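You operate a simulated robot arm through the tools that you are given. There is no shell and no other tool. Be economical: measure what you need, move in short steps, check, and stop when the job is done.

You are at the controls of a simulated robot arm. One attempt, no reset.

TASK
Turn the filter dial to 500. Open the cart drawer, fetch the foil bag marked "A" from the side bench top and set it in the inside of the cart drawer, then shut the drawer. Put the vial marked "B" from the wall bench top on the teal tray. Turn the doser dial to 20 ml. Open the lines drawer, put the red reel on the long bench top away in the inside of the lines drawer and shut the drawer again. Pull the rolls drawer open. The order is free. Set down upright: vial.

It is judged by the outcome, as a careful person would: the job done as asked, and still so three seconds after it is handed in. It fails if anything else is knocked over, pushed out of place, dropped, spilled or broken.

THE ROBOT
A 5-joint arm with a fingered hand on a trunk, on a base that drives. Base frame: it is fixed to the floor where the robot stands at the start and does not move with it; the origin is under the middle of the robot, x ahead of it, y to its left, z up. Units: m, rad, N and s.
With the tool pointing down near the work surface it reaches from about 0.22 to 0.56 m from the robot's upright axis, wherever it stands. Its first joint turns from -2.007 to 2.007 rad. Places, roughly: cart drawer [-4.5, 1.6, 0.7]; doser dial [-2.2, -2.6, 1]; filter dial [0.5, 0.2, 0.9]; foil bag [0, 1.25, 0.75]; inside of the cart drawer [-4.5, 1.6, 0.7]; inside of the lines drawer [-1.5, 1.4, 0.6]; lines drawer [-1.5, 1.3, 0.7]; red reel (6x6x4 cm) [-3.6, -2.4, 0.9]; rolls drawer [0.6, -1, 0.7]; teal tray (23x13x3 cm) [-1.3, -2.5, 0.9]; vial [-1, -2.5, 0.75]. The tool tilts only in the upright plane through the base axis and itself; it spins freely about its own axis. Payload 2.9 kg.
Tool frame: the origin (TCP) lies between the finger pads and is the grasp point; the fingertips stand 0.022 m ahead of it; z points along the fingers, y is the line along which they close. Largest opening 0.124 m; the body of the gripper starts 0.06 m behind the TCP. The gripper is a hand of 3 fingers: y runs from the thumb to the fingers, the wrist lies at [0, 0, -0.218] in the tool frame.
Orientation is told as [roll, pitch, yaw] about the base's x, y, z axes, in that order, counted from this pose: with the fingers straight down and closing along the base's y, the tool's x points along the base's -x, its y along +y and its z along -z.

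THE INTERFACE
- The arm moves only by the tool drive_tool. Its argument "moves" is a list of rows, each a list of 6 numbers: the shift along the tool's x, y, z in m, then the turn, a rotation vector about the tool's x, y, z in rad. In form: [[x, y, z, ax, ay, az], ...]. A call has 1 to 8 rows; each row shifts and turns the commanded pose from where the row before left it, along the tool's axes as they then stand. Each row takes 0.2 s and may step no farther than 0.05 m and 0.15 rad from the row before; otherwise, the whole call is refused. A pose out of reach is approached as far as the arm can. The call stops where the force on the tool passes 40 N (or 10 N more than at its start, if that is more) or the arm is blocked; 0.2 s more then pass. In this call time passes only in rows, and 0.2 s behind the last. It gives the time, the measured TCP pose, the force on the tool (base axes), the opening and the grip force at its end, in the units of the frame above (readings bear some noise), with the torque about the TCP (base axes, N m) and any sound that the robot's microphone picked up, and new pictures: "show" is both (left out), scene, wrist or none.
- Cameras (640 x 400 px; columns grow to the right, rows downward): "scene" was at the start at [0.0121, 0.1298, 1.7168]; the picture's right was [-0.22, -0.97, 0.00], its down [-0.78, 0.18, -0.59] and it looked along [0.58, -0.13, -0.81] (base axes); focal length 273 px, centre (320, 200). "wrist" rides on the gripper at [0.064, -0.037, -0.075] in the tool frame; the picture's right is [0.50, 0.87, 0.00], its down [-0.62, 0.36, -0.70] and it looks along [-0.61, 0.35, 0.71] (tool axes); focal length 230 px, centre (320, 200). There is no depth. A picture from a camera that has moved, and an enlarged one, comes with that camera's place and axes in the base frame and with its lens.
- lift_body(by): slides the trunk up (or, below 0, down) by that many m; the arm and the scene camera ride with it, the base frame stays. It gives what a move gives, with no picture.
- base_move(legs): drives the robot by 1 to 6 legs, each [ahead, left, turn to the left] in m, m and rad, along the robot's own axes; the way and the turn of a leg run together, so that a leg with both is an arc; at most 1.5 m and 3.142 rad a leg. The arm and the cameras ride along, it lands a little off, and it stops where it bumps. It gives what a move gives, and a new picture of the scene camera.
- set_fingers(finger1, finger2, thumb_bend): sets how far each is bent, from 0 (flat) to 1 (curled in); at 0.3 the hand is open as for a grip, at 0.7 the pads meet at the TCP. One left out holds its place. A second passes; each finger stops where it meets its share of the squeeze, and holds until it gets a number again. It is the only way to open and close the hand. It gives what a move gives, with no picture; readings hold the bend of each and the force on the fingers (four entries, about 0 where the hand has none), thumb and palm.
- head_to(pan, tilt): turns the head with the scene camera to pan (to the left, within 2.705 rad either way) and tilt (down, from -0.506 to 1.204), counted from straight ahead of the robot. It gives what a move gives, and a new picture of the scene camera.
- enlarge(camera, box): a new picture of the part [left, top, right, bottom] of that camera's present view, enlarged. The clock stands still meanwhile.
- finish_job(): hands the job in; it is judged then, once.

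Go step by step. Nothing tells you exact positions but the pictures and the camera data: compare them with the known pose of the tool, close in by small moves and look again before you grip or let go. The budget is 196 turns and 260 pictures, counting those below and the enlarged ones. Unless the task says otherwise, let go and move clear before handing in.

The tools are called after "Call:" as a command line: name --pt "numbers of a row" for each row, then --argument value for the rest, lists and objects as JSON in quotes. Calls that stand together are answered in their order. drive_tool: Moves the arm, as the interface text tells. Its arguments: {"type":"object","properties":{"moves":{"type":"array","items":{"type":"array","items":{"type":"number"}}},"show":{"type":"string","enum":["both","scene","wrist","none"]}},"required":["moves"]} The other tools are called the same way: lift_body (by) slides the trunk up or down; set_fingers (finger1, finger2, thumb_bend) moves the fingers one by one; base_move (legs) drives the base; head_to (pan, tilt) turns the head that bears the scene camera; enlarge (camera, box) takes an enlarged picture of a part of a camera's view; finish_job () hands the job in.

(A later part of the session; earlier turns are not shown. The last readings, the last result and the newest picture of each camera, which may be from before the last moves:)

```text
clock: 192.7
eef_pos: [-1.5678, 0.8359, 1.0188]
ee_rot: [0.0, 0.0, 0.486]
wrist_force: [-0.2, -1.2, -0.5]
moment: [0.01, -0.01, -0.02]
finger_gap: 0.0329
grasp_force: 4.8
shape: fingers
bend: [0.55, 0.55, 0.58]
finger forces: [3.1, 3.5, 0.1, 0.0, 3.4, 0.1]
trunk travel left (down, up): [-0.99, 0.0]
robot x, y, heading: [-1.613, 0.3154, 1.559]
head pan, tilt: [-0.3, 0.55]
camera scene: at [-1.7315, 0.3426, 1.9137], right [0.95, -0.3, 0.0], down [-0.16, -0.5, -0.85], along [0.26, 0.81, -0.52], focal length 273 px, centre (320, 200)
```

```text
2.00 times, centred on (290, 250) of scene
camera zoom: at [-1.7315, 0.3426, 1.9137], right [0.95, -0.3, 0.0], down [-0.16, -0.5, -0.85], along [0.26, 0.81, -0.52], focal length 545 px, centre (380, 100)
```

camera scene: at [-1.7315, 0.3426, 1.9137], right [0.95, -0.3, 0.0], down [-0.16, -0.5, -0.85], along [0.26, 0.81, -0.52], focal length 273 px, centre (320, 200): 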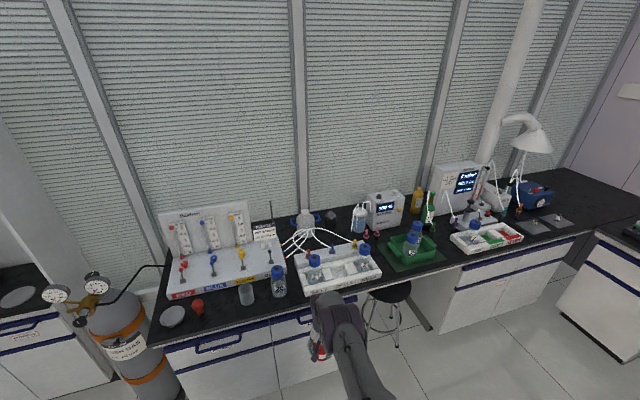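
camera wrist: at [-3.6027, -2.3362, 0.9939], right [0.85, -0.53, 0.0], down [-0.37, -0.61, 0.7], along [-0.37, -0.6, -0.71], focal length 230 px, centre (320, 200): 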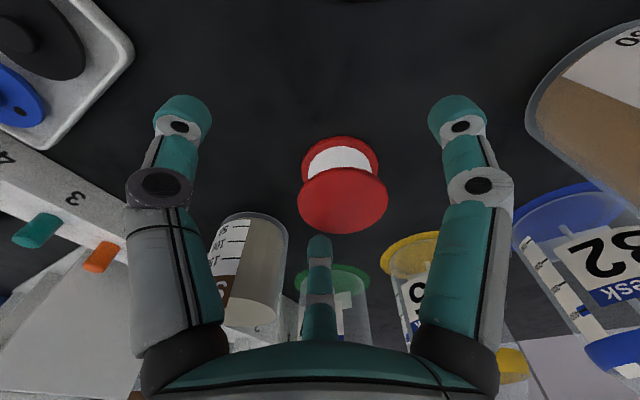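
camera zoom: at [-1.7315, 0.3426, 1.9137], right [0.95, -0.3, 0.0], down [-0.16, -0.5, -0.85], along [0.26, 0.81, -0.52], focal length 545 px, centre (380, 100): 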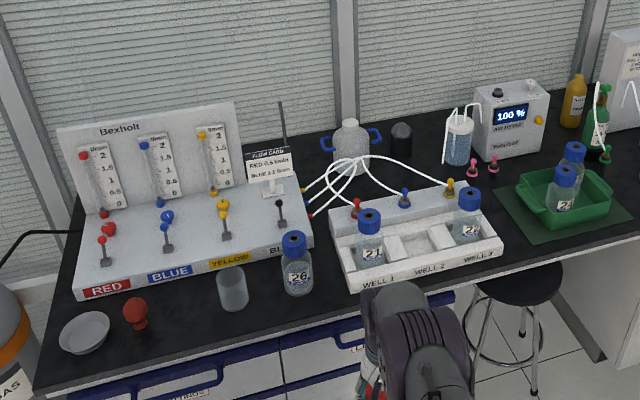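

The bench is crowded, but there is a free spot at about (-1.91, 1.17) near the front edge, left of the beaker. I'll park the reel there.

Call:
base_move --legs '[[0, 0.342, 0.01], [0.335, 0, 0]]'

Call:
enlarge --camera "scene" --box '[200, 200, 440, 380]'

Call:
enlarge --camera "wrist" --box '[0, 0, 640, 400]'

```text
clock: 196.7
eef_pos: [-1.9115, 1.1626, 1.0202]
ee_rot: [-0.002, 0.0, 0.493]
wrist_force: [-0.5, 0.2, -0.1]
moment: [-0.01, 0.0, 0.01]
finger_gap: 0.0329
grasp_force: 4.5
shape: fingers
bend: [0.55, 0.55, 0.58]
finger forces: [3.0, 3.4, 0.0, 0.0, 3.3, 0.0]
trunk travel left (down, up): [-0.99, 0.0]
robot x, y, heading: [-1.9539, 0.6401, 1.57]
head pan, tilt: [-0.3, 0.55]
camera scene: at [-2.0714, 0.6683, 1.9138], right [0.96, -0.3, 0.0], down [-0.15, -0.5, -0.85], along [0.25, 0.81, -0.52], focal length 273 px, centre (320, 200)
```

scene: 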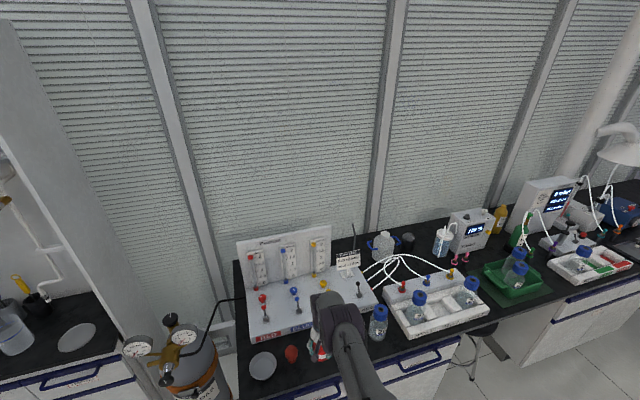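

```text
2.22 times, centred on (320, 290) of scene
camera zoom: at [-2.0714, 0.6683, 1.9138], right [0.96, -0.3, 0.0], down [-0.15, -0.5, -0.85], along [0.25, 0.81, -0.52], focal length 606 px, centre (320, 0)
```

zoom: 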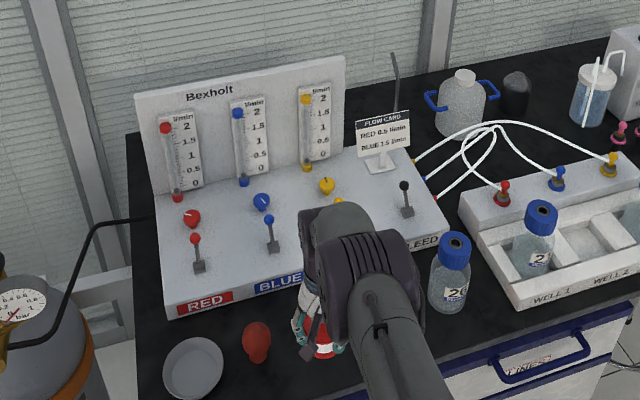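

```text
1.00 times, centred on (320, 200) of wrist (not enlarged: the box is as wide or as high as the picture)
camera zoom: at [-1.9495, 1.1011, 1.0942], right [-0.85, 0.53, 0.0], down [0.38, 0.61, 0.7], along [0.37, 0.6, -0.71], focal length 230 px, centre (320, 200)
```

zoom: 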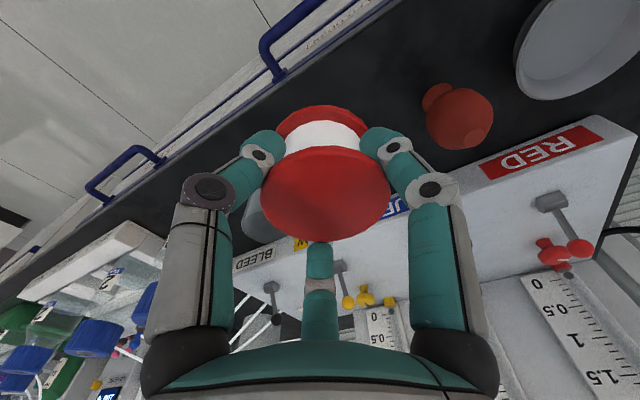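

Clear black bench lies below the reel. The right-hand drawer is labelled LINES. I'll lower the reel gently.

Call:
lift_body --by -0.115

Call:
lift_body --by -0.014

Call:
enlarge --camera "wrist" --box '[0, 0, 640, 400]'

```text
clock: 198.2
eef_pos: [-1.9109, 1.165, 0.9044]
ee_rot: [-0.003, 0.001, 0.492]
wrist_force: [0.7, 0.7, -1.6]
moment: [0.0, 0.03, -0.01]
finger_gap: 0.0329
grasp_force: 4.8
shape: fingers
bend: [0.55, 0.55, 0.58]
finger forces: [3.1, 3.4, 0.0, 0.0, 3.4, 0.1]
trunk travel left (down, up): [-0.875, 0.115]
robot x, y, heading: [-1.9518, 0.6459, 1.573]
head pan, tilt: [-0.3, 0.55]
```

```text
clock: 198.8
eef_pos: [-1.9122, 1.1648, 0.89]
ee_rot: [-0.002, 0.002, 0.491]
wrist_force: [-0.3, 0.6, -1.3]
moment: [-0.02, 0.01, 0.02]
finger_gap: 0.0329
grasp_force: 5.1
shape: fingers
bend: [0.55, 0.55, 0.58]
finger forces: [3.1, 3.4, 0.0, 0.0, 3.5, 0.0]
trunk travel left (down, up): [-0.861, 0.129]
robot x, y, heading: [-1.9526, 0.6424, 1.573]
head pan, tilt: [-0.3, 0.55]
```

```text
1.00 times, centred on (320, 200) of wrist (not enlarged: the box is as wide or as high as the picture)
camera zoom: at [-1.9495, 1.1018, 0.9648], right [-0.85, 0.53, 0.0], down [0.38, 0.61, 0.7], along [0.37, 0.59, -0.71], focal length 230 px, centre (320, 200)
```

zoom: 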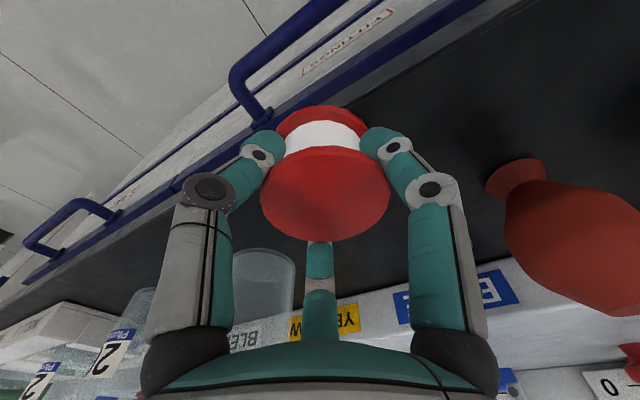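

The bench edge is closer than I thought (y ≈ 1.14), so I'll move 5 cm inward before setting the reel down.

Call:
drive_tool --pt "-0.0057 0.0254 0 0 0 0" --pt "-0.0057 0.0254 0 0 0 0" --show "wrist"

Call:
lift_body --by -0.004

```text
clock: 199.4
eef_pos: [-1.9174, 1.1806, 0.8885]
ee_rot: [-0.001, 0.002, 0.491]
wrist_force: [0.0, 0.4, 0.1]
moment: [-0.01, -0.01, -0.01]
finger_gap: 0.0324
grasp_force: 4.5
shape: fingers
bend: [0.55, 0.54, 0.58]
finger forces: [3.1, 3.6, 0.1, 0.1, 3.0, 0.0]
out of reach, approached as far as the arm can: row 1, 2
trunk travel left (down, up): [-0.861, 0.129]
robot x, y, heading: [-1.9551, 0.6421, 1.568]
head pan, tilt: [-0.3, 0.55]
camera wrist: at [-1.9545, 1.118, 0.9645], right [-0.85, 0.53, 0.0], down [0.38, 0.61, 0.7], along [0.37, 0.59, -0.71], focal length 230 px, centre (320, 200)
```

wrist: 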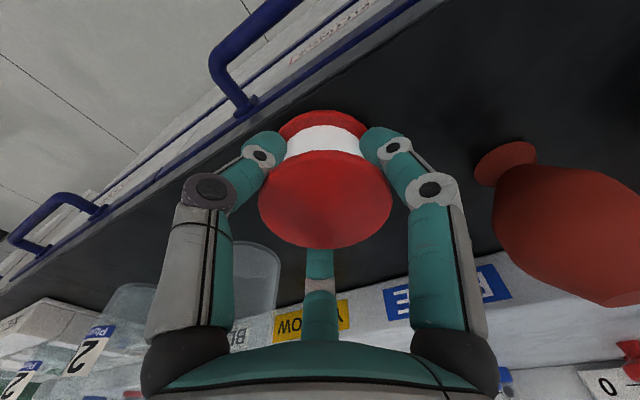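

```text
clock: 199.9
eef_pos: [-1.9164, 1.1796, 0.8854]
ee_rot: [-0.002, 0.002, 0.493]
wrist_force: [1.0, 0.5, -0.2]
moment: [-0.04, -0.01, 0.03]
finger_gap: 0.0327
grasp_force: 4.9
shape: fingers
bend: [0.55, 0.54, 0.58]
finger forces: [3.1, 3.7, 0.0, 0.1, 2.9, 0.0]
trunk travel left (down, up): [-0.857, 0.133]
robot x, y, heading: [-1.9546, 0.6403, 1.569]
head pan, tilt: [-0.3, 0.55]
```

Arm reach is exhausted, so I'll drive the base 4 cm forward, then settle the reel.

Call:
base_move --legs '[[0.04, 0, 0]]'

Call:
lift_body --by -0.004

Call:
enlarge --camera "wrist" --box '[0, 0, 640, 400]'

```text
clock: 200.8
eef_pos: [-1.918, 1.2208, 0.8869]
ee_rot: [-0.002, 0.0, 0.492]
wrist_force: [0.3, 0.3, -0.7]
moment: [0.03, 0.01, 0.01]
finger_gap: 0.0325
grasp_force: 4.7
shape: fingers
bend: [0.55, 0.54, 0.58]
finger forces: [3.4, 3.9, 0.0, 0.1, 3.1, 0.0]
trunk travel left (down, up): [-0.857, 0.133]
robot x, y, heading: [-1.9509, 0.6855, 1.576]
head pan, tilt: [-0.3, 0.55]
camera scene: at [-2.0714, 0.7091, 1.7807], right [0.96, -0.3, 0.0], down [-0.15, -0.5, -0.85], along [0.25, 0.81, -0.52], focal length 273 px, centre (320, 200)
```

scene: 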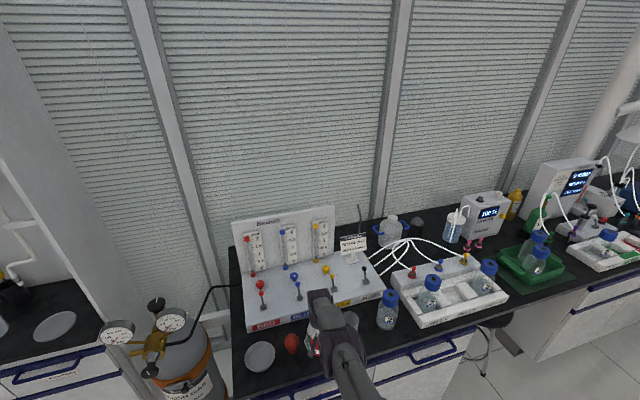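

```text
clock: 201.3
eef_pos: [-1.9175, 1.2207, 0.8832]
ee_rot: [-0.002, 0.003, 0.493]
wrist_force: [-0.2, -2.4, 6.6]
moment: [0.0, 0.0, -0.04]
finger_gap: 0.0328
grasp_force: 5.9
shape: fingers
bend: [0.55, 0.54, 0.58]
finger forces: [3.7, 3.7, 0.1, 0.0, 4.1, 0.0]
trunk travel left (down, up): [-0.853, 0.137]
robot x, y, heading: [-1.9561, 0.6831, 1.57]
head pan, tilt: [-0.3, 0.55]
```

```text
1.00 times, centred on (320, 200) of wrist (not enlarged: the box is as wide or as high as the picture)
camera zoom: at [-1.9545, 1.1581, 0.9568], right [-0.85, 0.53, 0.0], down [0.38, 0.61, 0.7], along [0.37, 0.59, -0.71], focal length 230 px, centre (320, 200)
```

zoom: 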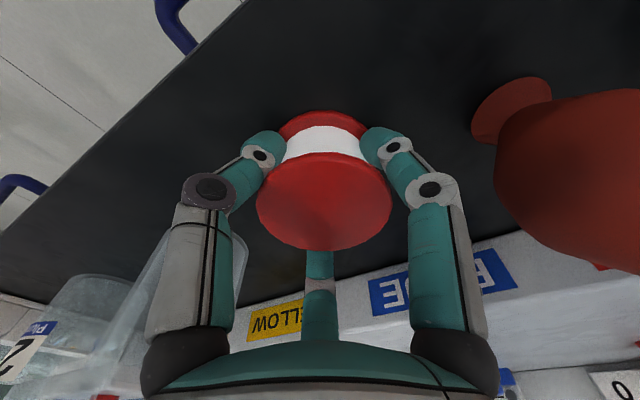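

Contact with the bench. I'll open and lift away.

Call:
set_fingers --finger1 0.4 --finger2 0.4 --thumb_bend 0.4

Call:
lift_body --by 0.12

Call:
base_move --legs '[[-0.35, 0, 0]]'

Call:
enlarge --camera "scene" --box '[200, 180, 480, 355]'

```text
clock: 202.3
eef_pos: [-1.9172, 1.2191, 0.8825]
ee_rot: [-0.002, 0.003, 0.493]
wrist_force: [-0.2, 0.4, -0.5]
moment: [0.01, -0.03, -0.01]
finger_gap: 0.0768
grasp_force: 0.0
shape: fingers
bend: [0.4, 0.4, 0.4]
finger forces: [0.0, 0.0, 0.1, 0.0, 0.0, 0.0]
trunk travel left (down, up): [-0.853, 0.137]
robot x, y, heading: [-1.9512, 0.6809, 1.574]
head pan, tilt: [-0.3, 0.55]
```

```text
clock: 203.8
eef_pos: [-1.9174, 1.2208, 1.0023]
ee_rot: [-0.002, 0.002, 0.491]
wrist_force: [-0.6, -0.2, 0.0]
moment: [0.01, -0.02, 0.02]
finger_gap: 0.0767
grasp_force: 0.0
shape: fingers
bend: [0.4, 0.4, 0.4]
finger forces: [0.0, 0.0, 0.0, 0.0, 0.0, 0.0]
trunk travel left (down, up): [-0.973, 0.017]
robot x, y, heading: [-1.9514, 0.6856, 1.575]
head pan, tilt: [-0.3, 0.55]
```

```text
clock: 206.1
eef_pos: [-1.9174, 0.8747, 1.0023]
ee_rot: [-0.002, 0.001, 0.495]
wrist_force: [-0.4, -0.4, 0.5]
moment: [-0.02, 0.0, 0.0]
finger_gap: 0.0768
grasp_force: 0.1
shape: fingers
bend: [0.4, 0.4, 0.4]
finger forces: [0.1, 0.1, 0.0, 0.1, 0.0, 0.0]
trunk travel left (down, up): [-0.973, 0.017]
robot x, y, heading: [-1.9525, 0.336, 1.573]
head pan, tilt: [-0.3, 0.55]
camera scene: at [-2.0711, 0.3639, 1.8967], right [0.96, -0.29, 0.0], down [-0.15, -0.5, -0.85], along [0.25, 0.81, -0.52], focal length 273 px, centre (320, 200)
```

scene: 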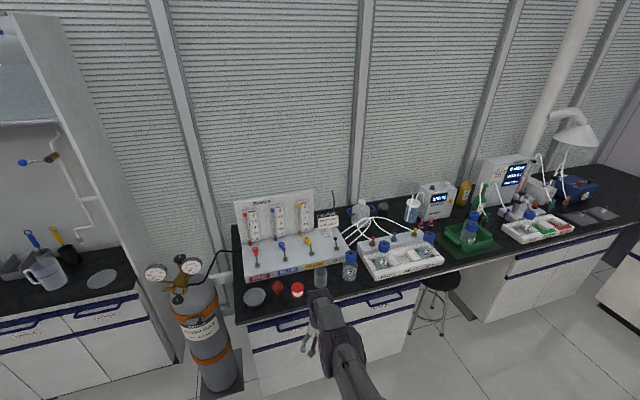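

```text
2.29 times, centred on (340, 268) of scene
camera zoom: at [-2.0711, 0.3639, 1.8967], right [0.96, -0.29, 0.0], down [-0.15, -0.5, -0.85], along [0.25, 0.81, -0.52], focal length 623 px, centre (274, 46)
```

zoom: 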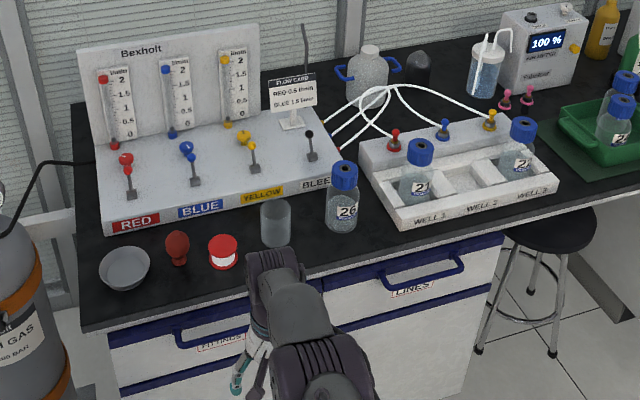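

The reel stands safely. LINES is the right-hand drawer, its handle at about (-1.49, 1.11, 0.75). I'll strafe there, lower the trunk, and pitch the tool forward with the thumb below.

Call:
base_move --legs '[[0, -0.46, 0]]'

Call:
lift_body --by -0.4

Call:
lift_body --by -0.12

Call:
drive_tool --pt "0 0 -0.045 0 0 0.107" --pt "0 0 -0.045 0 0 0.107" --pt "0 0 -0.045 0 0 0.107" --pt "0.0345 0.006 -0.02 0 0 0" --pt "0 0 -0.045 0 0 0" --pt "0 0 -0.045 0 0 0" --pt "0 0 -0.025 0 0 0" --show "none"

Call:
drive_tool --pt "0 0 0 -0.1408 -0.0249 0" --pt "0 0 0 -0.1408 -0.0249 0" --pt "0 0 0 -0.1408 -0.0249 0" --pt "0 0 0 -0.1408 -0.0249 0" --pt "0 0 0 -0.1408 -0.0249 0" --pt "0 0 0 -0.1408 -0.0249 0" --show "none"

Call:
drive_tool --pt "0 0 0 -0.1408 -0.0249 0" --pt "0 0 0 -0.1408 -0.0249 0" --pt "0 0 0 -0.1408 -0.0249 0" --pt "0 0 0 -0.1408 -0.0249 0" --pt "0 0 0 -0.1408 -0.0249 0"

```text
clock: 208.8
eef_pos: [-1.4576, 0.8749, 1.0023]
ee_rot: [-0.001, -0.001, 0.497]
wrist_force: [-0.1, -0.6, 0.0]
moment: [0.01, 0.0, 0.0]
finger_gap: 0.0771
grasp_force: 0.1
shape: fingers
bend: [0.4, 0.4, 0.4]
finger forces: [0.0, 0.0, 0.1, 0.0, 0.1, 0.0]
trunk travel left (down, up): [-0.973, 0.017]
robot x, y, heading: [-1.4909, 0.3366, 1.572]
head pan, tilt: [-0.3, 0.55]
camera scene: at [-1.6112, 0.3642, 1.8967], right [0.96, -0.29, 0.0], down [-0.15, -0.5, -0.85], along [0.25, 0.82, -0.52], focal length 273 px, centre (320, 200)
```

scene: 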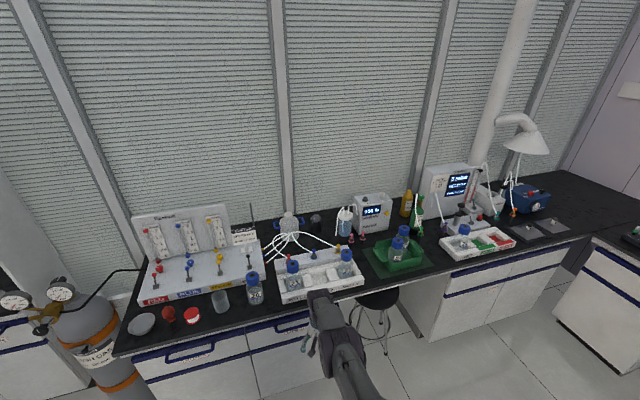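

```text
clock: 212.7
eef_pos: [-1.4577, 0.8762, 0.6023]
ee_rot: [-0.001, 0.004, 0.495]
wrist_force: [0.8, 0.3, 0.1]
moment: [0.02, -0.02, -0.01]
finger_gap: 0.0767
grasp_force: 0.1
shape: fingers
bend: [0.4, 0.4, 0.4]
finger forces: [0.0, 0.0, 0.0, 0.0, 0.0, 0.1]
trunk travel left (down, up): [-0.573, 0.417]
robot x, y, heading: [-1.4904, 0.3367, 1.573]
head pan, tilt: [-0.3, 0.55]
```

```text
clock: 214.2
eef_pos: [-1.4582, 0.8749, 0.4814]
ee_rot: [-0.001, 0.001, 0.496]
wrist_force: [-0.2, 0.3, -0.3]
moment: [0.0, 0.01, 0.0]
finger_gap: 0.0767
grasp_force: 0.0
shape: fingers
bend: [0.4, 0.4, 0.4]
finger forces: [0.0, 0.1, 0.0, 0.0, 0.0, 0.0]
trunk travel left (down, up): [-0.453, 0.537]
robot x, y, heading: [-1.4893, 0.3347, 1.575]
head pan, tilt: [-0.3, 0.55]
```

```text
clock: 215.8
eef_pos: [-1.4909, 0.9162, 0.7433]
ee_rot: [-0.002, 0.001, 0.175]
wrist_force: [0.5, 0.2, 0.1]
moment: [0.02, 0.01, 0.02]
finger_gap: 0.0767
grasp_force: 0.1
shape: fingers
bend: [0.4, 0.4, 0.4]
finger forces: [0.0, 0.1, 0.1, 0.1, 0.1, 0.0]
out of reach, approached as far as the arm can: row 1, 2, 3, 4, 5
trunk travel left (down, up): [-0.453, 0.537]
robot x, y, heading: [-1.4935, 0.3399, 1.576]
head pan, tilt: [-0.3, 0.55]
```

```text
clock: 217.2
eef_pos: [-1.4923, 1.0848, 0.7706]
ee_rot: [0.85, -0.134, 0.115]
wrist_force: [0.3, -0.4, -0.2]
moment: [-0.01, 0.0, 0.0]
finger_gap: 0.0768
grasp_force: 0.0
shape: fingers
bend: [0.4, 0.4, 0.4]
finger forces: [0.0, 0.0, 0.0, 0.0, 0.0, 0.0]
out of reach, approached as far as the arm can: row 1, 2, 3, 4, 5, 6
trunk travel left (down, up): [-0.453, 0.537]
robot x, y, heading: [-1.4937, 0.3348, 1.574]
head pan, tilt: [-0.3, 0.55]
```

```text
clock: 218.4
eef_pos: [-1.4924, 1.1171, 0.7666]
ee_rot: [1.571, -0.176, -0.003]
wrist_force: [0.6, -0.3, 1.1]
moment: [-0.02, 0.03, 0.0]
finger_gap: 0.0769
grasp_force: 0.1
shape: fingers
bend: [0.4, 0.4, 0.4]
finger forces: [0.0, 0.0, 0.0, 0.0, 0.0, 0.0]
out of reach, approached as far as the arm can: row 1, 2, 3, 5
trunk travel left (down, up): [-0.453, 0.537]
robot x, y, heading: [-1.4948, 0.3352, 1.571]
head pan, tilt: [-0.3, 0.55]
camera scene: at [-1.6103, 0.3642, 1.3768], right [0.96, -0.29, 0.0], down [-0.15, -0.5, -0.85], along [0.25, 0.82, -0.52], focal length 273 px, centre (320, 200)
camera wrist: at [-1.5479, 1.042, 0.719], right [-0.64, 0.0, 0.77], down [0.55, -0.7, 0.46], along [0.54, 0.71, 0.45], focal length 230 px, centre (320, 200)
```

scene: 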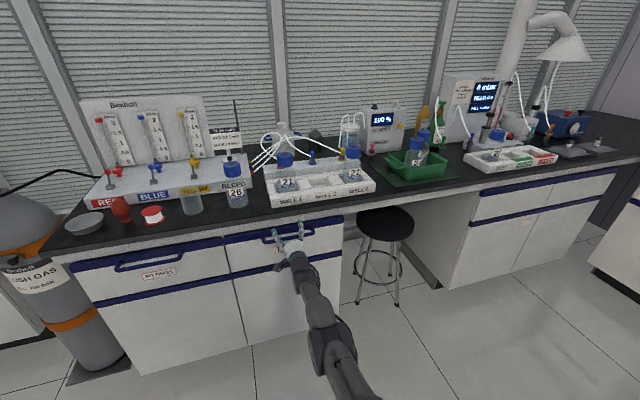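
wrist: 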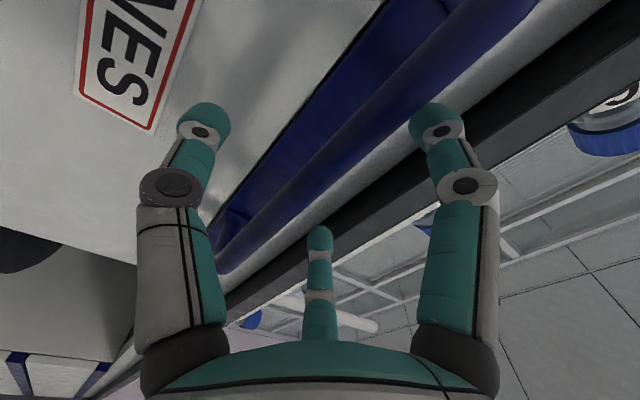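

The hand already surrounds the LINES handle: thumb below, fingers above the bar, no contact force. I'll close and look.

Call:
set_fingers --finger1 0.72 --finger2 0.72 --thumb_bend 0.72

Call:
enlarge --camera "wrist" --box '[160, 50, 480, 250]'

```text
clock: 219.4
eef_pos: [-1.4921, 1.1164, 0.7656]
ee_rot: [1.567, -0.175, 0.001]
wrist_force: [0.7, -1.9, -9.2]
moment: [-0.01, -0.01, -0.01]
finger_gap: 0.0
grasp_force: 4.0
shape: fingers
bend: [0.71, 0.71, 0.67]
finger forces: [0.1, 0.0, 0.1, 0.0, 8.8, 0.1]
trunk travel left (down, up): [-0.453, 0.537]
robot x, y, heading: [-1.4913, 0.3393, 1.572]
head pan, tilt: [-0.3, 0.55]
```

```text
2.00 times, centred on (320, 150) of wrist
camera zoom: at [-1.5477, 1.0428, 0.7175], right [-0.64, 0.0, 0.77], down [0.55, -0.7, 0.46], along [0.54, 0.71, 0.45], focal length 460 px, centre (320, 300)
```

zoom: 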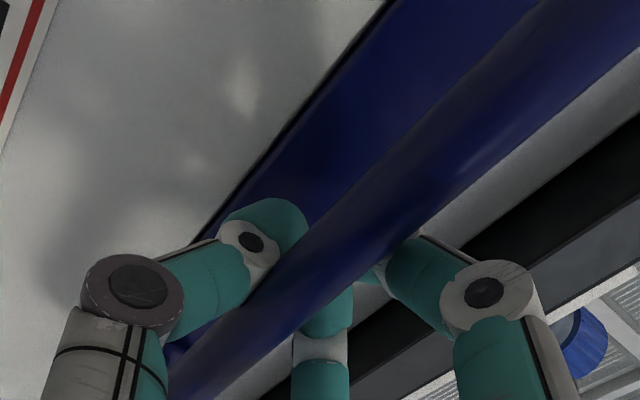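

The fingers are hooked behind the bar. I'll pull with the arm first, since the table is behind me.

Call:
drive_tool --pt "0 0 -0.03 0 0 0" --pt "0 0 -0.04 0 0 0" --pt "0 0 -0.04 0 0 0" --pt "0 0 -0.04 0 0 0" --pt "0 0 -0.04 0 0 0" --show "scene"

```text
clock: 220.2
eef_pos: [-1.4908, 1.1095, 0.7589]
ee_rot: [1.611, -0.171, -0.01]
wrist_force: [2.9, 1.2, 18.3]
moment: [-0.02, 0.49, -0.03]
finger_gap: 0.0
grasp_force: 9.8
shape: fingers
bend: [0.71, 0.71, 0.71]
finger forces: [19.3, 0.0, 0.0, 0.0, 0.0, 0.0]
out of reach, approached as far as the arm can: row 1, 2, 3
trunk travel left (down, up): [-0.453, 0.537]
robot x, y, heading: [-1.4915, 0.3397, 1.575]
head pan, tilt: [-0.3, 0.55]
stopped in row 3: the force on the tool passed its limit at 45 N (the readings are from after the stop); the commanded pose is now the measured one
camera scene: at [-1.6104, 0.3622, 1.3769], right [0.96, -0.29, 0.0], down [-0.15, -0.5, -0.85], along [0.25, 0.82, -0.52], focal length 273 px, centre (320, 200)
```

scene: 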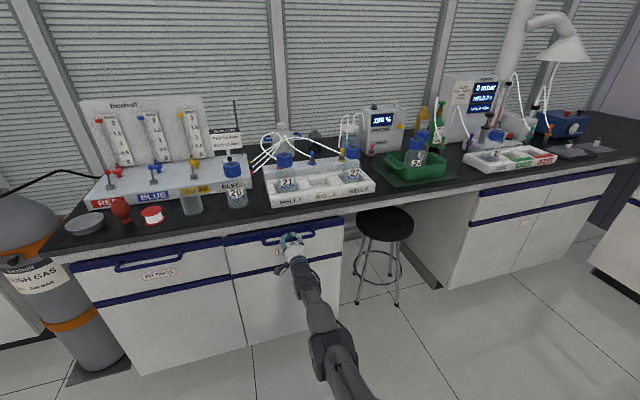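

The arm's pose can't retract that way, so I'll relieve the vertical force and pull with the base.

Call:
drive_tool --pt "0 0.007 0 0 0 0" --show "none"

Call:
base_move --legs '[[-0.16, 0, 0]]'

```text
clock: 220.6
eef_pos: [-1.4922, 1.1106, 0.7603]
ee_rot: [1.599, -0.173, -0.007]
wrist_force: [0.7, 0.1, 11.0]
moment: [0.0, 0.27, 0.01]
finger_gap: 0.0001
grasp_force: 5.9
shape: fingers
bend: [0.71, 0.71, 0.71]
finger forces: [11.2, 0.0, 0.0, 0.0, 0.2, 0.1]
trunk travel left (down, up): [-0.453, 0.537]
robot x, y, heading: [-1.4906, 0.3366, 1.57]
head pan, tilt: [-0.3, 0.55]
```

```text
clock: 222.0
eef_pos: [-1.4913, 0.9512, 0.7611]
ee_rot: [1.598, -0.174, -0.006]
wrist_force: [-1.1, 0.4, 8.2]
moment: [-0.01, 0.24, 0.03]
finger_gap: 0.0001
grasp_force: 5.2
shape: fingers
bend: [0.71, 0.71, 0.71]
finger forces: [9.7, 0.1, 0.0, 0.1, 0.2, 0.0]
trunk travel left (down, up): [-0.453, 0.537]
robot x, y, heading: [-1.4945, 0.1783, 1.574]
head pan, tilt: [-0.3, 0.55]
camera scene: at [-1.6099, 0.2024, 1.3768], right [0.96, -0.29, 0.0], down [-0.15, -0.5, -0.85], along [0.25, 0.82, -0.52], focal length 273 px, centre (320, 200)
```

scene: 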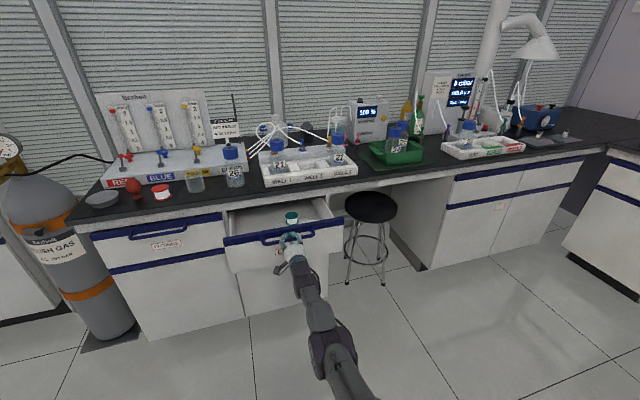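

The drawer is 16 cm open and I'd like a bit more, so I'll check the table behind me first.

Call:
head_to --pan 2.6 --tilt 0.9

```text
clock: 224.5
eef_pos: [-1.4914, 0.9518, 0.7607]
ee_rot: [1.599, -0.173, -0.008]
wrist_force: [-0.6, 1.3, 9.2]
moment: [0.01, 0.25, -0.02]
finger_gap: 0.0001
grasp_force: 4.8
shape: fingers
bend: [0.71, 0.71, 0.71]
finger forces: [9.8, 0.0, 0.0, 0.0, 0.3, 0.1]
trunk travel left (down, up): [-0.453, 0.537]
robot x, y, heading: [-1.4925, 0.1767, 1.572]
head pan, tilt: [2.601, 0.901]
camera scene: at [-1.675, 0.0522, 1.3473], right [-0.86, 0.51, 0.0], down [0.4, 0.67, -0.62], along [-0.32, -0.53, -0.78], focal length 273 px, centre (320, 200)
```

scene: 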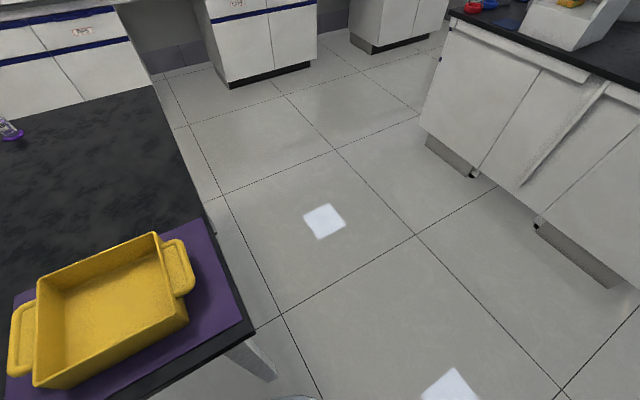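

There's roughly 10 cm between my base and the table; I'll pull just 5 cm more.

Call:
base_move --legs '[[-0.05, 0, 0]]'

Call:
set_fingers --finger1 0.38 --finger2 0.38 --thumb_bend 0.38

Call:
head_to --pan 0.1 --tilt 0.6

```text
clock: 225.4
eef_pos: [-1.491, 0.9005, 0.7597]
ee_rot: [1.599, -0.172, -0.008]
wrist_force: [-0.1, -0.9, 8.4]
moment: [-0.02, 0.22, 0.01]
finger_gap: 0.0
grasp_force: 4.8
shape: fingers
bend: [0.71, 0.71, 0.71]
finger forces: [9.1, 0.0, 0.0, 0.0, 0.2, 0.0]
trunk travel left (down, up): [-0.453, 0.537]
robot x, y, heading: [-1.4915, 0.1265, 1.575]
head pan, tilt: [2.601, 0.901]
camera scene: at [-1.6748, 0.0016, 1.3472], right [-0.86, 0.51, 0.0], down [0.4, 0.67, -0.62], along [-0.32, -0.53, -0.78], focal length 273 px, centre (320, 200)
```

scene: 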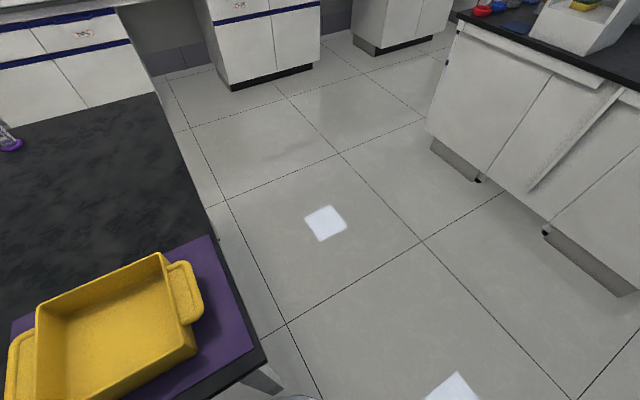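

```text
clock: 226.4
eef_pos: [-1.4913, 0.9027, 0.7584]
ee_rot: [1.596, -0.174, -0.007]
wrist_force: [0.1, 0.2, 0.5]
moment: [0.02, 0.01, -0.02]
finger_gap: 0.0824
grasp_force: 0.0
shape: fingers
bend: [0.38, 0.38, 0.38]
finger forces: [0.0, 0.0, 0.0, 0.0, 0.0, 0.1]
trunk travel left (down, up): [-0.453, 0.537]
robot x, y, heading: [-1.4954, 0.1316, 1.571]
head pan, tilt: [2.601, 0.901]
```

```text
clock: 228.7
eef_pos: [-1.4904, 0.9019, 0.7598]
ee_rot: [1.598, -0.174, -0.008]
wrist_force: [-0.2, -0.2, -0.1]
moment: [0.0, -0.03, -0.02]
finger_gap: 0.0822
grasp_force: 0.0
shape: fingers
bend: [0.38, 0.38, 0.38]
finger forces: [0.0, 0.0, 0.1, 0.0, 0.1, 0.0]
trunk travel left (down, up): [-0.453, 0.537]
robot x, y, heading: [-1.4897, 0.1316, 1.571]
head pan, tilt: [0.099, 0.6]
camera scene: at [-1.645, 0.1565, 1.3722], right [0.99, 0.1, 0.0], down [0.06, -0.56, -0.82], along [-0.08, 0.82, -0.57], focal length 273 px, centre (320, 200)
```

scene: 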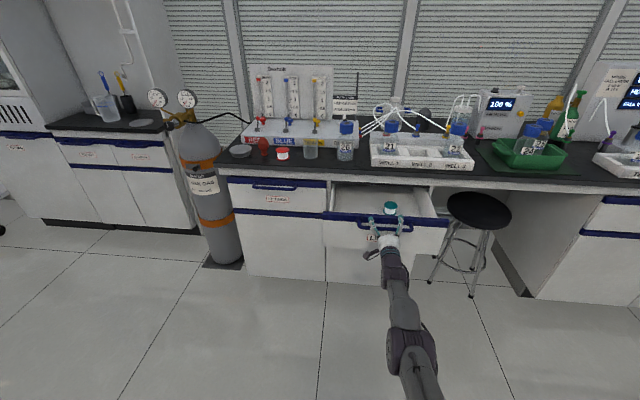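

The drawer is now 21 cm open with the hand free around the bar. I'll try retracting the hand a little with the arm.

Call:
drive_tool --pt "0 0 -0.025 0 0 0" --pt "0 0 -0.025 0 0 0" --show "wrist"

```text
clock: 229.3
eef_pos: [-1.4891, 0.8952, 0.7473]
ee_rot: [1.612, -0.171, -0.011]
wrist_force: [4.1, 0.3, 19.8]
moment: [-0.08, 1.23, -0.03]
finger_gap: 0.0855
grasp_force: 10.4
shape: fingers
bend: [0.36, 0.38, 0.38]
finger forces: [20.8, 0.0, 0.0, 0.0, 0.0, 0.0]
out of reach, approached as far as the arm can: row 1, 2
trunk travel left (down, up): [-0.453, 0.537]
robot x, y, heading: [-1.4948, 0.1254, 1.573]
head pan, tilt: [0.099, 0.6]
camera wrist: at [-1.545, 0.8218, 0.6971], right [-0.64, -0.03, 0.77], down [0.55, -0.72, 0.43], along [0.54, 0.69, 0.48], focal length 230 px, centre (320, 200)
```

wrist: 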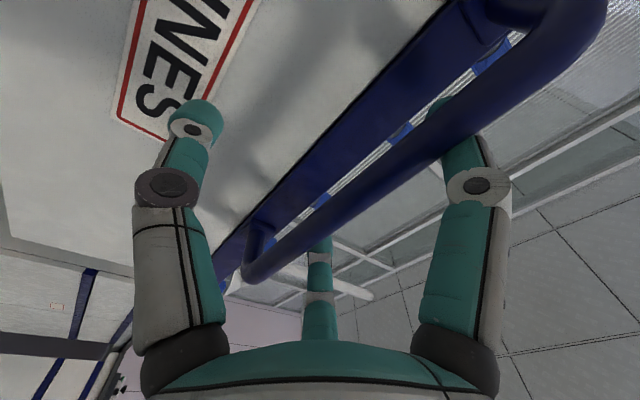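

The arm is at its inner limit for this trunk height. I'll alternate small hand raises with trunk lowering, then retract.

Call:
drive_tool --pt "0 0.024 0.01 0 0 0" --show "none"

Call:
lift_body --by -0.02

Call:
drive_tool --pt "0 0.024 0 0 0 0" --show "none"

Call:
lift_body --by -0.02

Call:
drive_tool --pt "0 0.015 0 0 0 0" --pt "0 0 -0.03 0 0 0" --pt "0 0 -0.03 0 0 0" --show "wrist"

```text
clock: 229.7
eef_pos: [-1.4937, 0.9065, 0.7625]
ee_rot: [1.592, -0.175, -0.001]
wrist_force: [-0.7, 0.4, -0.1]
moment: [-0.03, 0.01, 0.02]
finger_gap: 0.0828
grasp_force: 0.1
shape: fingers
bend: [0.38, 0.38, 0.38]
finger forces: [0.1, 0.1, 0.0, 0.1, 0.1, 0.1]
trunk travel left (down, up): [-0.453, 0.537]
robot x, y, heading: [-1.4888, 0.1257, 1.576]
head pan, tilt: [0.099, 0.6]
```

```text
clock: 230.4
eef_pos: [-1.4927, 0.9039, 0.7489]
ee_rot: [1.605, -0.172, -0.004]
wrist_force: [1.2, -0.1, 13.4]
moment: [-0.1, 0.77, 0.03]
finger_gap: 0.0852
grasp_force: 7.1
shape: fingers
bend: [0.36, 0.38, 0.38]
finger forces: [13.6, 0.0, 0.1, 0.1, 0.0, 0.0]
trunk travel left (down, up): [-0.433, 0.557]
robot x, y, heading: [-1.4901, 0.127, 1.572]
head pan, tilt: [0.099, 0.6]
```

```text
clock: 230.8
eef_pos: [-1.4972, 0.9097, 0.7651]
ee_rot: [1.594, -0.174, 0.003]
wrist_force: [-0.3, -0.1, 0.6]
moment: [-0.03, -0.01, -0.01]
finger_gap: 0.0829
grasp_force: 0.1
shape: fingers
bend: [0.38, 0.38, 0.38]
finger forces: [0.1, 0.0, 0.0, 0.0, 0.1, 0.0]
out of reach, approached as far as the arm can: row 1
trunk travel left (down, up): [-0.433, 0.557]
robot x, y, heading: [-1.492, 0.1296, 1.574]
head pan, tilt: [0.099, 0.6]
```

```text
clock: 231.4
eef_pos: [-1.4947, 0.9093, 0.7503]
ee_rot: [1.605, -0.173, 0.0]
wrist_force: [0.5, 0.5, 9.4]
moment: [-0.14, 0.59, -0.02]
finger_gap: 0.0847
grasp_force: 5.8
shape: fingers
bend: [0.37, 0.38, 0.38]
finger forces: [10.5, 0.0, 0.0, 0.0, 0.0, 0.0]
trunk travel left (down, up): [-0.413, 0.577]
robot x, y, heading: [-1.4912, 0.1263, 1.571]
head pan, tilt: [0.099, 0.6]
```

```text
clock: 232.2
eef_pos: [-1.4956, 0.9091, 0.7486]
ee_rot: [1.605, -0.172, 0.001]
wrist_force: [1.3, 1.3, 11.2]
moment: [-0.14, 0.58, -0.05]
finger_gap: 0.0849
grasp_force: 6.0
shape: fingers
bend: [0.36, 0.38, 0.38]
finger forces: [10.9, 0.0, 0.0, 0.0, 0.0, 0.1]
out of reach, approached as far as the arm can: row 1, 2, 3
trunk travel left (down, up): [-0.413, 0.577]
robot x, y, heading: [-1.494, 0.1276, 1.575]
head pan, tilt: [0.099, 0.6]
camera wrist: at [-1.5517, 0.8353, 0.699], right [-0.64, -0.03, 0.77], down [0.55, -0.71, 0.43], along [0.53, 0.7, 0.47], focal length 230 px, centre (320, 200)
```

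wrist: 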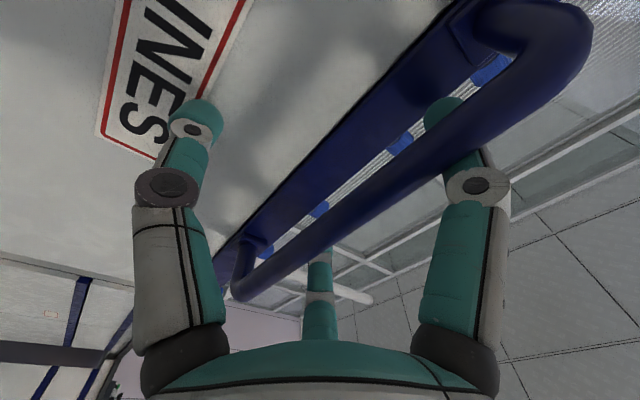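

Retracting isn't possible here, but tilting the nose down brings the thumb out in front of the bar; then I can lift free. I'll do that gently.

Call:
drive_tool --pt "0 0.02 0 0 0 0" --pt "0 0.005 0 0.138 0.024 0" --pt "0 0 0 0.138 0.024 0" --pt "0 0 0 0.138 0.024 0" --show "wrist"

```text
clock: 233.2
eef_pos: [-1.4992, 0.9113, 0.7672]
ee_rot: [1.168, -0.158, 0.076]
wrist_force: [0.3, -0.3, -0.3]
moment: [0.0, -0.01, -0.02]
finger_gap: 0.0831
grasp_force: 0.0
shape: fingers
bend: [0.38, 0.38, 0.38]
finger forces: [0.1, 0.0, 0.0, 0.1, 0.1, 0.0]
out of reach, approached as far as the arm can: row 1, 2, 4
trunk travel left (down, up): [-0.413, 0.577]
robot x, y, heading: [-1.4939, 0.1262, 1.573]
head pan, tilt: [0.099, 0.6]
camera wrist: at [-1.5534, 0.8237, 0.7515], right [-0.64, 0.29, 0.71], down [0.55, -0.47, 0.69], along [0.53, 0.84, 0.14], focal length 230 px, centre (320, 200)
```

wrist: 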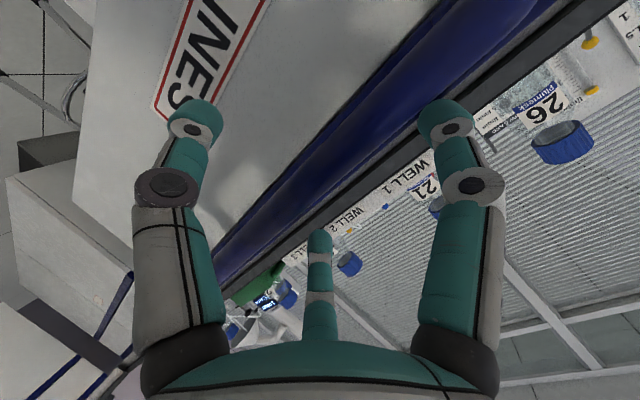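

Call:
drive_tool --pt "0 0.005 0 0.138 0.024 0" --pt "0 0.005 0 0.138 0.024 0" --pt "0 0.005 -0.01 0.138 0.024 0" --show "none"

Call:
lift_body --by 0.03

Call:
enlarge --camera "wrist" --box '[0, 0, 640, 400]'

```text
clock: 234.0
eef_pos: [-1.4992, 0.8564, 0.7847]
ee_rot: [0.749, -0.117, 0.134]
wrist_force: [0.0, -0.3, -0.5]
moment: [-0.02, 0.02, 0.02]
finger_gap: 0.0831
grasp_force: 0.0
shape: fingers
bend: [0.38, 0.38, 0.38]
finger forces: [0.0, 0.0, 0.1, 0.1, 0.0, 0.0]
out of reach, approached as far as the arm can: row 1, 2, 3
trunk travel left (down, up): [-0.413, 0.577]
robot x, y, heading: [-1.4908, 0.1261, 1.567]
head pan, tilt: [0.099, 0.6]
```

```text
clock: 234.8
eef_pos: [-1.4997, 0.8573, 0.8139]
ee_rot: [0.75, -0.117, 0.136]
wrist_force: [-0.2, 0.4, -0.1]
moment: [-0.02, -0.01, 0.03]
finger_gap: 0.0829
grasp_force: 0.0
shape: fingers
bend: [0.38, 0.38, 0.38]
finger forces: [0.1, 0.0, 0.0, 0.0, 0.0, 0.0]
trunk travel left (down, up): [-0.443, 0.547]
robot x, y, heading: [-1.4926, 0.1277, 1.576]
head pan, tilt: [0.099, 0.6]
```

```text
1.00 times, centred on (320, 200) of wrist (not enlarged: the box is as wide or as high as the picture)
camera zoom: at [-1.5541, 0.7707, 0.8358], right [-0.65, 0.55, 0.53], down [0.55, -0.14, 0.82], along [0.53, 0.82, -0.21], focal length 230 px, centre (320, 200)
```

zoom: 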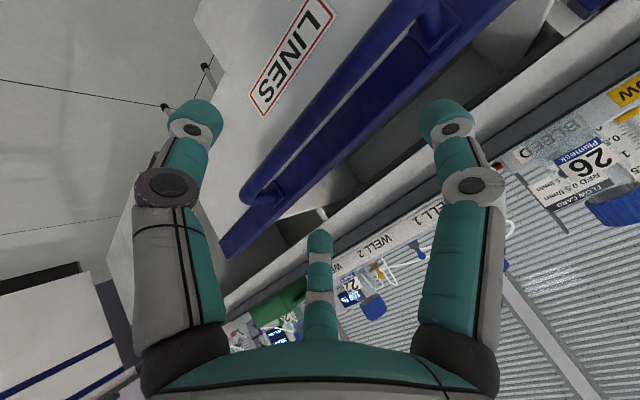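

The hand is free above the open drawer. Now I'll bring the tool vertical, raise the trunk, and go back to the reel.

Call:
lift_body --by 0.4

Call:
drive_tool --pt "0 0 0 0.136 0.024 0" --pt "0 0 0 0.136 0.024 0" --pt "0 0 0 0.136 0.024 0" --pt "0 0 0 0.136 0.024 0" --pt "0 0 0 0.136 0.024 0" --pt "0 0 0 0.08 0.012 0" --show "none"

Call:
base_move --legs '[[0, 0.5, 0]]'

```text
clock: 238.6
eef_pos: [-1.498, 0.8559, 1.2155]
ee_rot: [0.749, -0.117, 0.136]
wrist_force: [0.2, -0.1, 0.2]
moment: [0.01, -0.02, 0.04]
finger_gap: 0.0828
grasp_force: 0.0
shape: fingers
bend: [0.38, 0.38, 0.38]
finger forces: [0.0, 0.0, 0.0, 0.0, 0.1, 0.0]
trunk travel left (down, up): [-0.843, 0.147]
robot x, y, heading: [-1.4918, 0.1254, 1.571]
head pan, tilt: [0.099, 0.6]
```

```text
clock: 240.0
eef_pos: [-1.498, 0.7098, 1.2014]
ee_rot: [0.051, -0.01, 0.182]
wrist_force: [-0.3, 0.0, -0.7]
moment: [0.0, 0.0, 0.0]
finger_gap: 0.083
grasp_force: 0.0
shape: fingers
bend: [0.38, 0.38, 0.38]
finger forces: [0.0, 0.0, 0.1, 0.0, 0.1, 0.0]
out of reach, approached as far as the arm can: row 1, 2, 3, 4, 5, 6
trunk travel left (down, up): [-0.843, 0.147]
robot x, y, heading: [-1.4909, 0.1277, 1.574]
head pan, tilt: [0.099, 0.6]
```

```text
clock: 243.0
eef_pos: [-1.9949, 0.7101, 1.201]
ee_rot: [0.053, -0.009, 0.176]
wrist_force: [-0.1, -1.0, -1.2]
moment: [0.01, 0.0, -0.01]
finger_gap: 0.083
grasp_force: 0.1
shape: fingers
bend: [0.38, 0.38, 0.38]
finger forces: [0.0, 0.1, 0.0, 0.0, 0.0, 0.0]
trunk travel left (down, up): [-0.843, 0.147]
robot x, y, heading: [-1.9932, 0.1289, 1.565]
head pan, tilt: [0.099, 0.6]
camera scene: at [-2.1454, 0.1578, 1.7622], right [1.0, 0.1, 0.0], down [0.05, -0.56, -0.83], along [-0.08, 0.82, -0.56], focal length 273 px, centre (320, 200)
```

scene: 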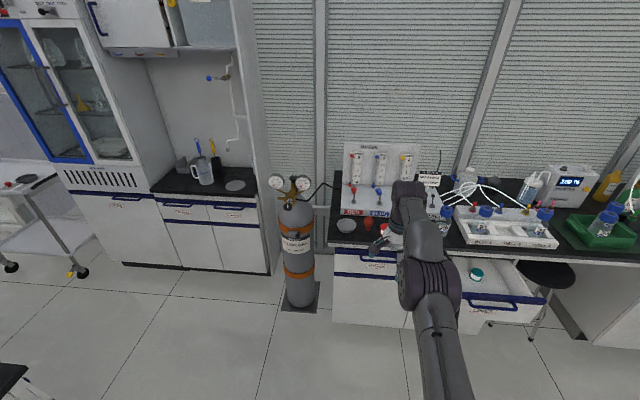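

Call:
base_move --legs '[[0.56, 0, 0.006]]'

Call:
drive_tool --pt "-0.036 -0.02 0.04 -0.025 0 0" --pt "-0.036 -0.02 0.04 -0.025 0 0" --pt "0 0 0.045 0 0 0" --show "wrist"

```text
clock: 246.2
eef_pos: [-2.0116, 1.261, 1.2004]
ee_rot: [0.054, -0.007, 0.195]
wrist_force: [0.3, -0.3, 0.2]
moment: [-0.01, -0.02, 0.0]
finger_gap: 0.0829
grasp_force: 0.1
shape: fingers
bend: [0.38, 0.38, 0.38]
finger forces: [0.0, 0.0, 0.0, 0.0, 0.1, 0.1]
trunk travel left (down, up): [-0.843, 0.147]
robot x, y, heading: [-1.9953, 0.6828, 1.59]
head pan, tilt: [0.099, 0.6]
camera scene: at [-2.1497, 0.7064, 1.7622], right [0.99, 0.12, 0.0], down [0.07, -0.56, -0.83], along [-0.1, 0.82, -0.56], focal length 273 px, centre (320, 200)
```

scene: 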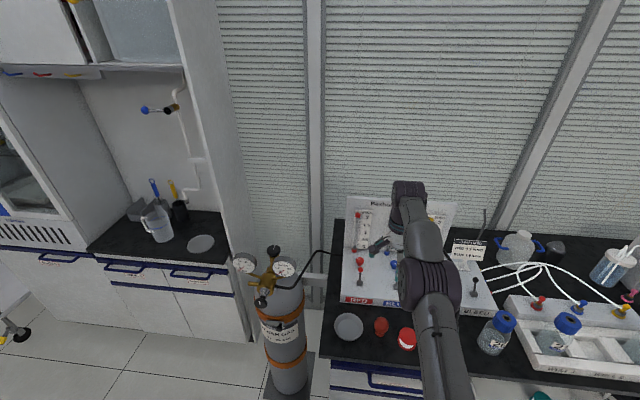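

```text
refused: row 1 steps farther than a row can; nothing moved
```

Call:
drive_tool --pt "-0.0168 -0.0115 0.036 0.0106 0.002 0" --pt "-0.0168 -0.0115 0.036 0.0106 0.002 0" --pt "-0.0168 -0.0115 0.036 0.0106 0.002 0" --pt "-0.0168 -0.0115 0.036 0.0106 0.002 0" --pt "-0.0168 -0.0115 0.036 0.0106 0.002 0" --show "wrist"

```text
clock: 247.3
eef_pos: [-1.9158, 1.228, 1.0183]
ee_rot: [0.001, 0.0, 0.198]
wrist_force: [0.4, 0.7, -0.7]
moment: [0.0, -0.01, 0.01]
finger_gap: 0.083
grasp_force: 0.1
shape: fingers
bend: [0.38, 0.38, 0.38]
finger forces: [0.0, 0.0, 0.0, 0.0, 0.0, 0.0]
trunk travel left (down, up): [-0.843, 0.147]
robot x, y, heading: [-1.9963, 0.6814, 1.588]
head pan, tilt: [0.099, 0.6]
camera wrist: at [-1.9709, 1.1797, 1.0921], right [-0.66, 0.75, 0.0], down [0.54, 0.47, 0.7], along [0.53, 0.46, -0.71], focal length 230 px, centre (320, 200)
```

wrist: 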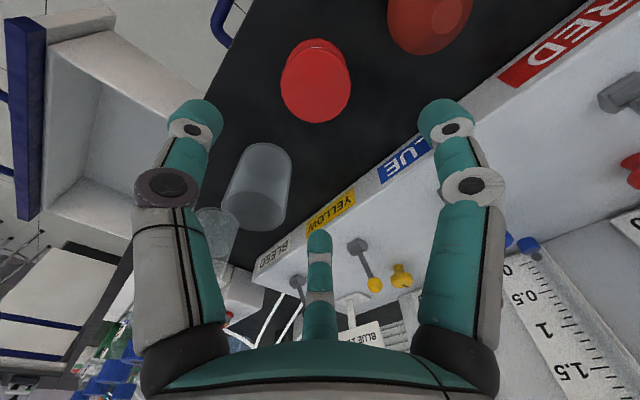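

Call:
drive_tool --pt "0.004 -0.006 0 0 0 0" --show "none"

Call:
lift_body --by -0.132

Call:
set_fingers --finger1 0.6 --finger2 0.6 --thumb_bend 0.6

Call:
lift_body --by 0.27

Call:
enlarge --camera "wrist" --box '[0, 0, 640, 400]'

```text
clock: 247.8
eef_pos: [-1.9205, 1.2206, 1.018]
ee_rot: [0.001, 0.0, 0.198]
wrist_force: [-0.7, -0.3, 0.5]
moment: [-0.02, 0.04, 0.01]
finger_gap: 0.0832
grasp_force: 0.0
shape: fingers
bend: [0.38, 0.38, 0.38]
finger forces: [0.0, 0.0, 0.0, 0.0, 0.0, 0.1]
trunk travel left (down, up): [-0.843, 0.147]
robot x, y, heading: [-1.9942, 0.679, 1.586]
head pan, tilt: [0.099, 0.6]
```

```text
clock: 249.3
eef_pos: [-1.9197, 1.2209, 0.8877]
ee_rot: [-0.001, -0.001, 0.197]
wrist_force: [0.1, -0.7, -0.7]
moment: [0.0, -0.03, -0.02]
finger_gap: 0.0826
grasp_force: 0.0
shape: fingers
bend: [0.38, 0.38, 0.38]
finger forces: [0.0, 0.0, 0.0, 0.0, 0.0, 0.1]
trunk travel left (down, up): [-0.711, 0.279]
robot x, y, heading: [-1.9975, 0.6797, 1.585]
head pan, tilt: [0.099, 0.6]
```

```text
clock: 250.3
eef_pos: [-1.9214, 1.221, 0.8862]
ee_rot: [-0.002, 0.0, 0.195]
wrist_force: [-0.2, -0.7, 0.2]
moment: [0.02, 0.01, 0.0]
finger_gap: 0.0328
grasp_force: 5.2
shape: fingers
bend: [0.56, 0.54, 0.57]
finger forces: [2.5, 3.7, 0.0, 0.0, 4.6, 0.0]
trunk travel left (down, up): [-0.711, 0.279]
robot x, y, heading: [-1.9974, 0.6793, 1.59]
head pan, tilt: [0.099, 0.6]
```

```text
clock: 253.1
eef_pos: [-1.921, 1.2213, 1.1556]
ee_rot: [0.0, -0.001, 0.197]
wrist_force: [-0.5, 0.8, -0.8]
moment: [0.0, 0.0, 0.02]
finger_gap: 0.033
grasp_force: 5.3
shape: fingers
bend: [0.56, 0.54, 0.57]
finger forces: [2.3, 3.7, 0.0, 0.1, 4.4, 0.0]
trunk travel left (down, up): [-0.981, 0.009]
robot x, y, heading: [-1.9917, 0.6802, 1.591]
head pan, tilt: [0.099, 0.6]
```

```text
1.00 times, centred on (320, 200) of wrist (not enlarged: the box is as wide or as high as the picture)
camera zoom: at [-1.9749, 1.1729, 1.2309], right [-0.66, 0.75, 0.0], down [0.54, 0.47, 0.7], along [0.53, 0.46, -0.71], focal length 230 px, centre (320, 200)
```

zoom: 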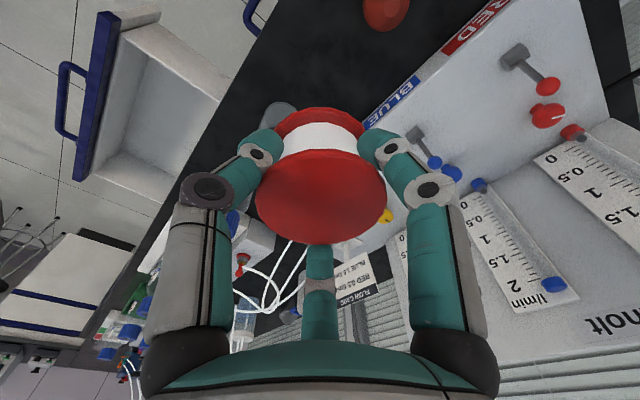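

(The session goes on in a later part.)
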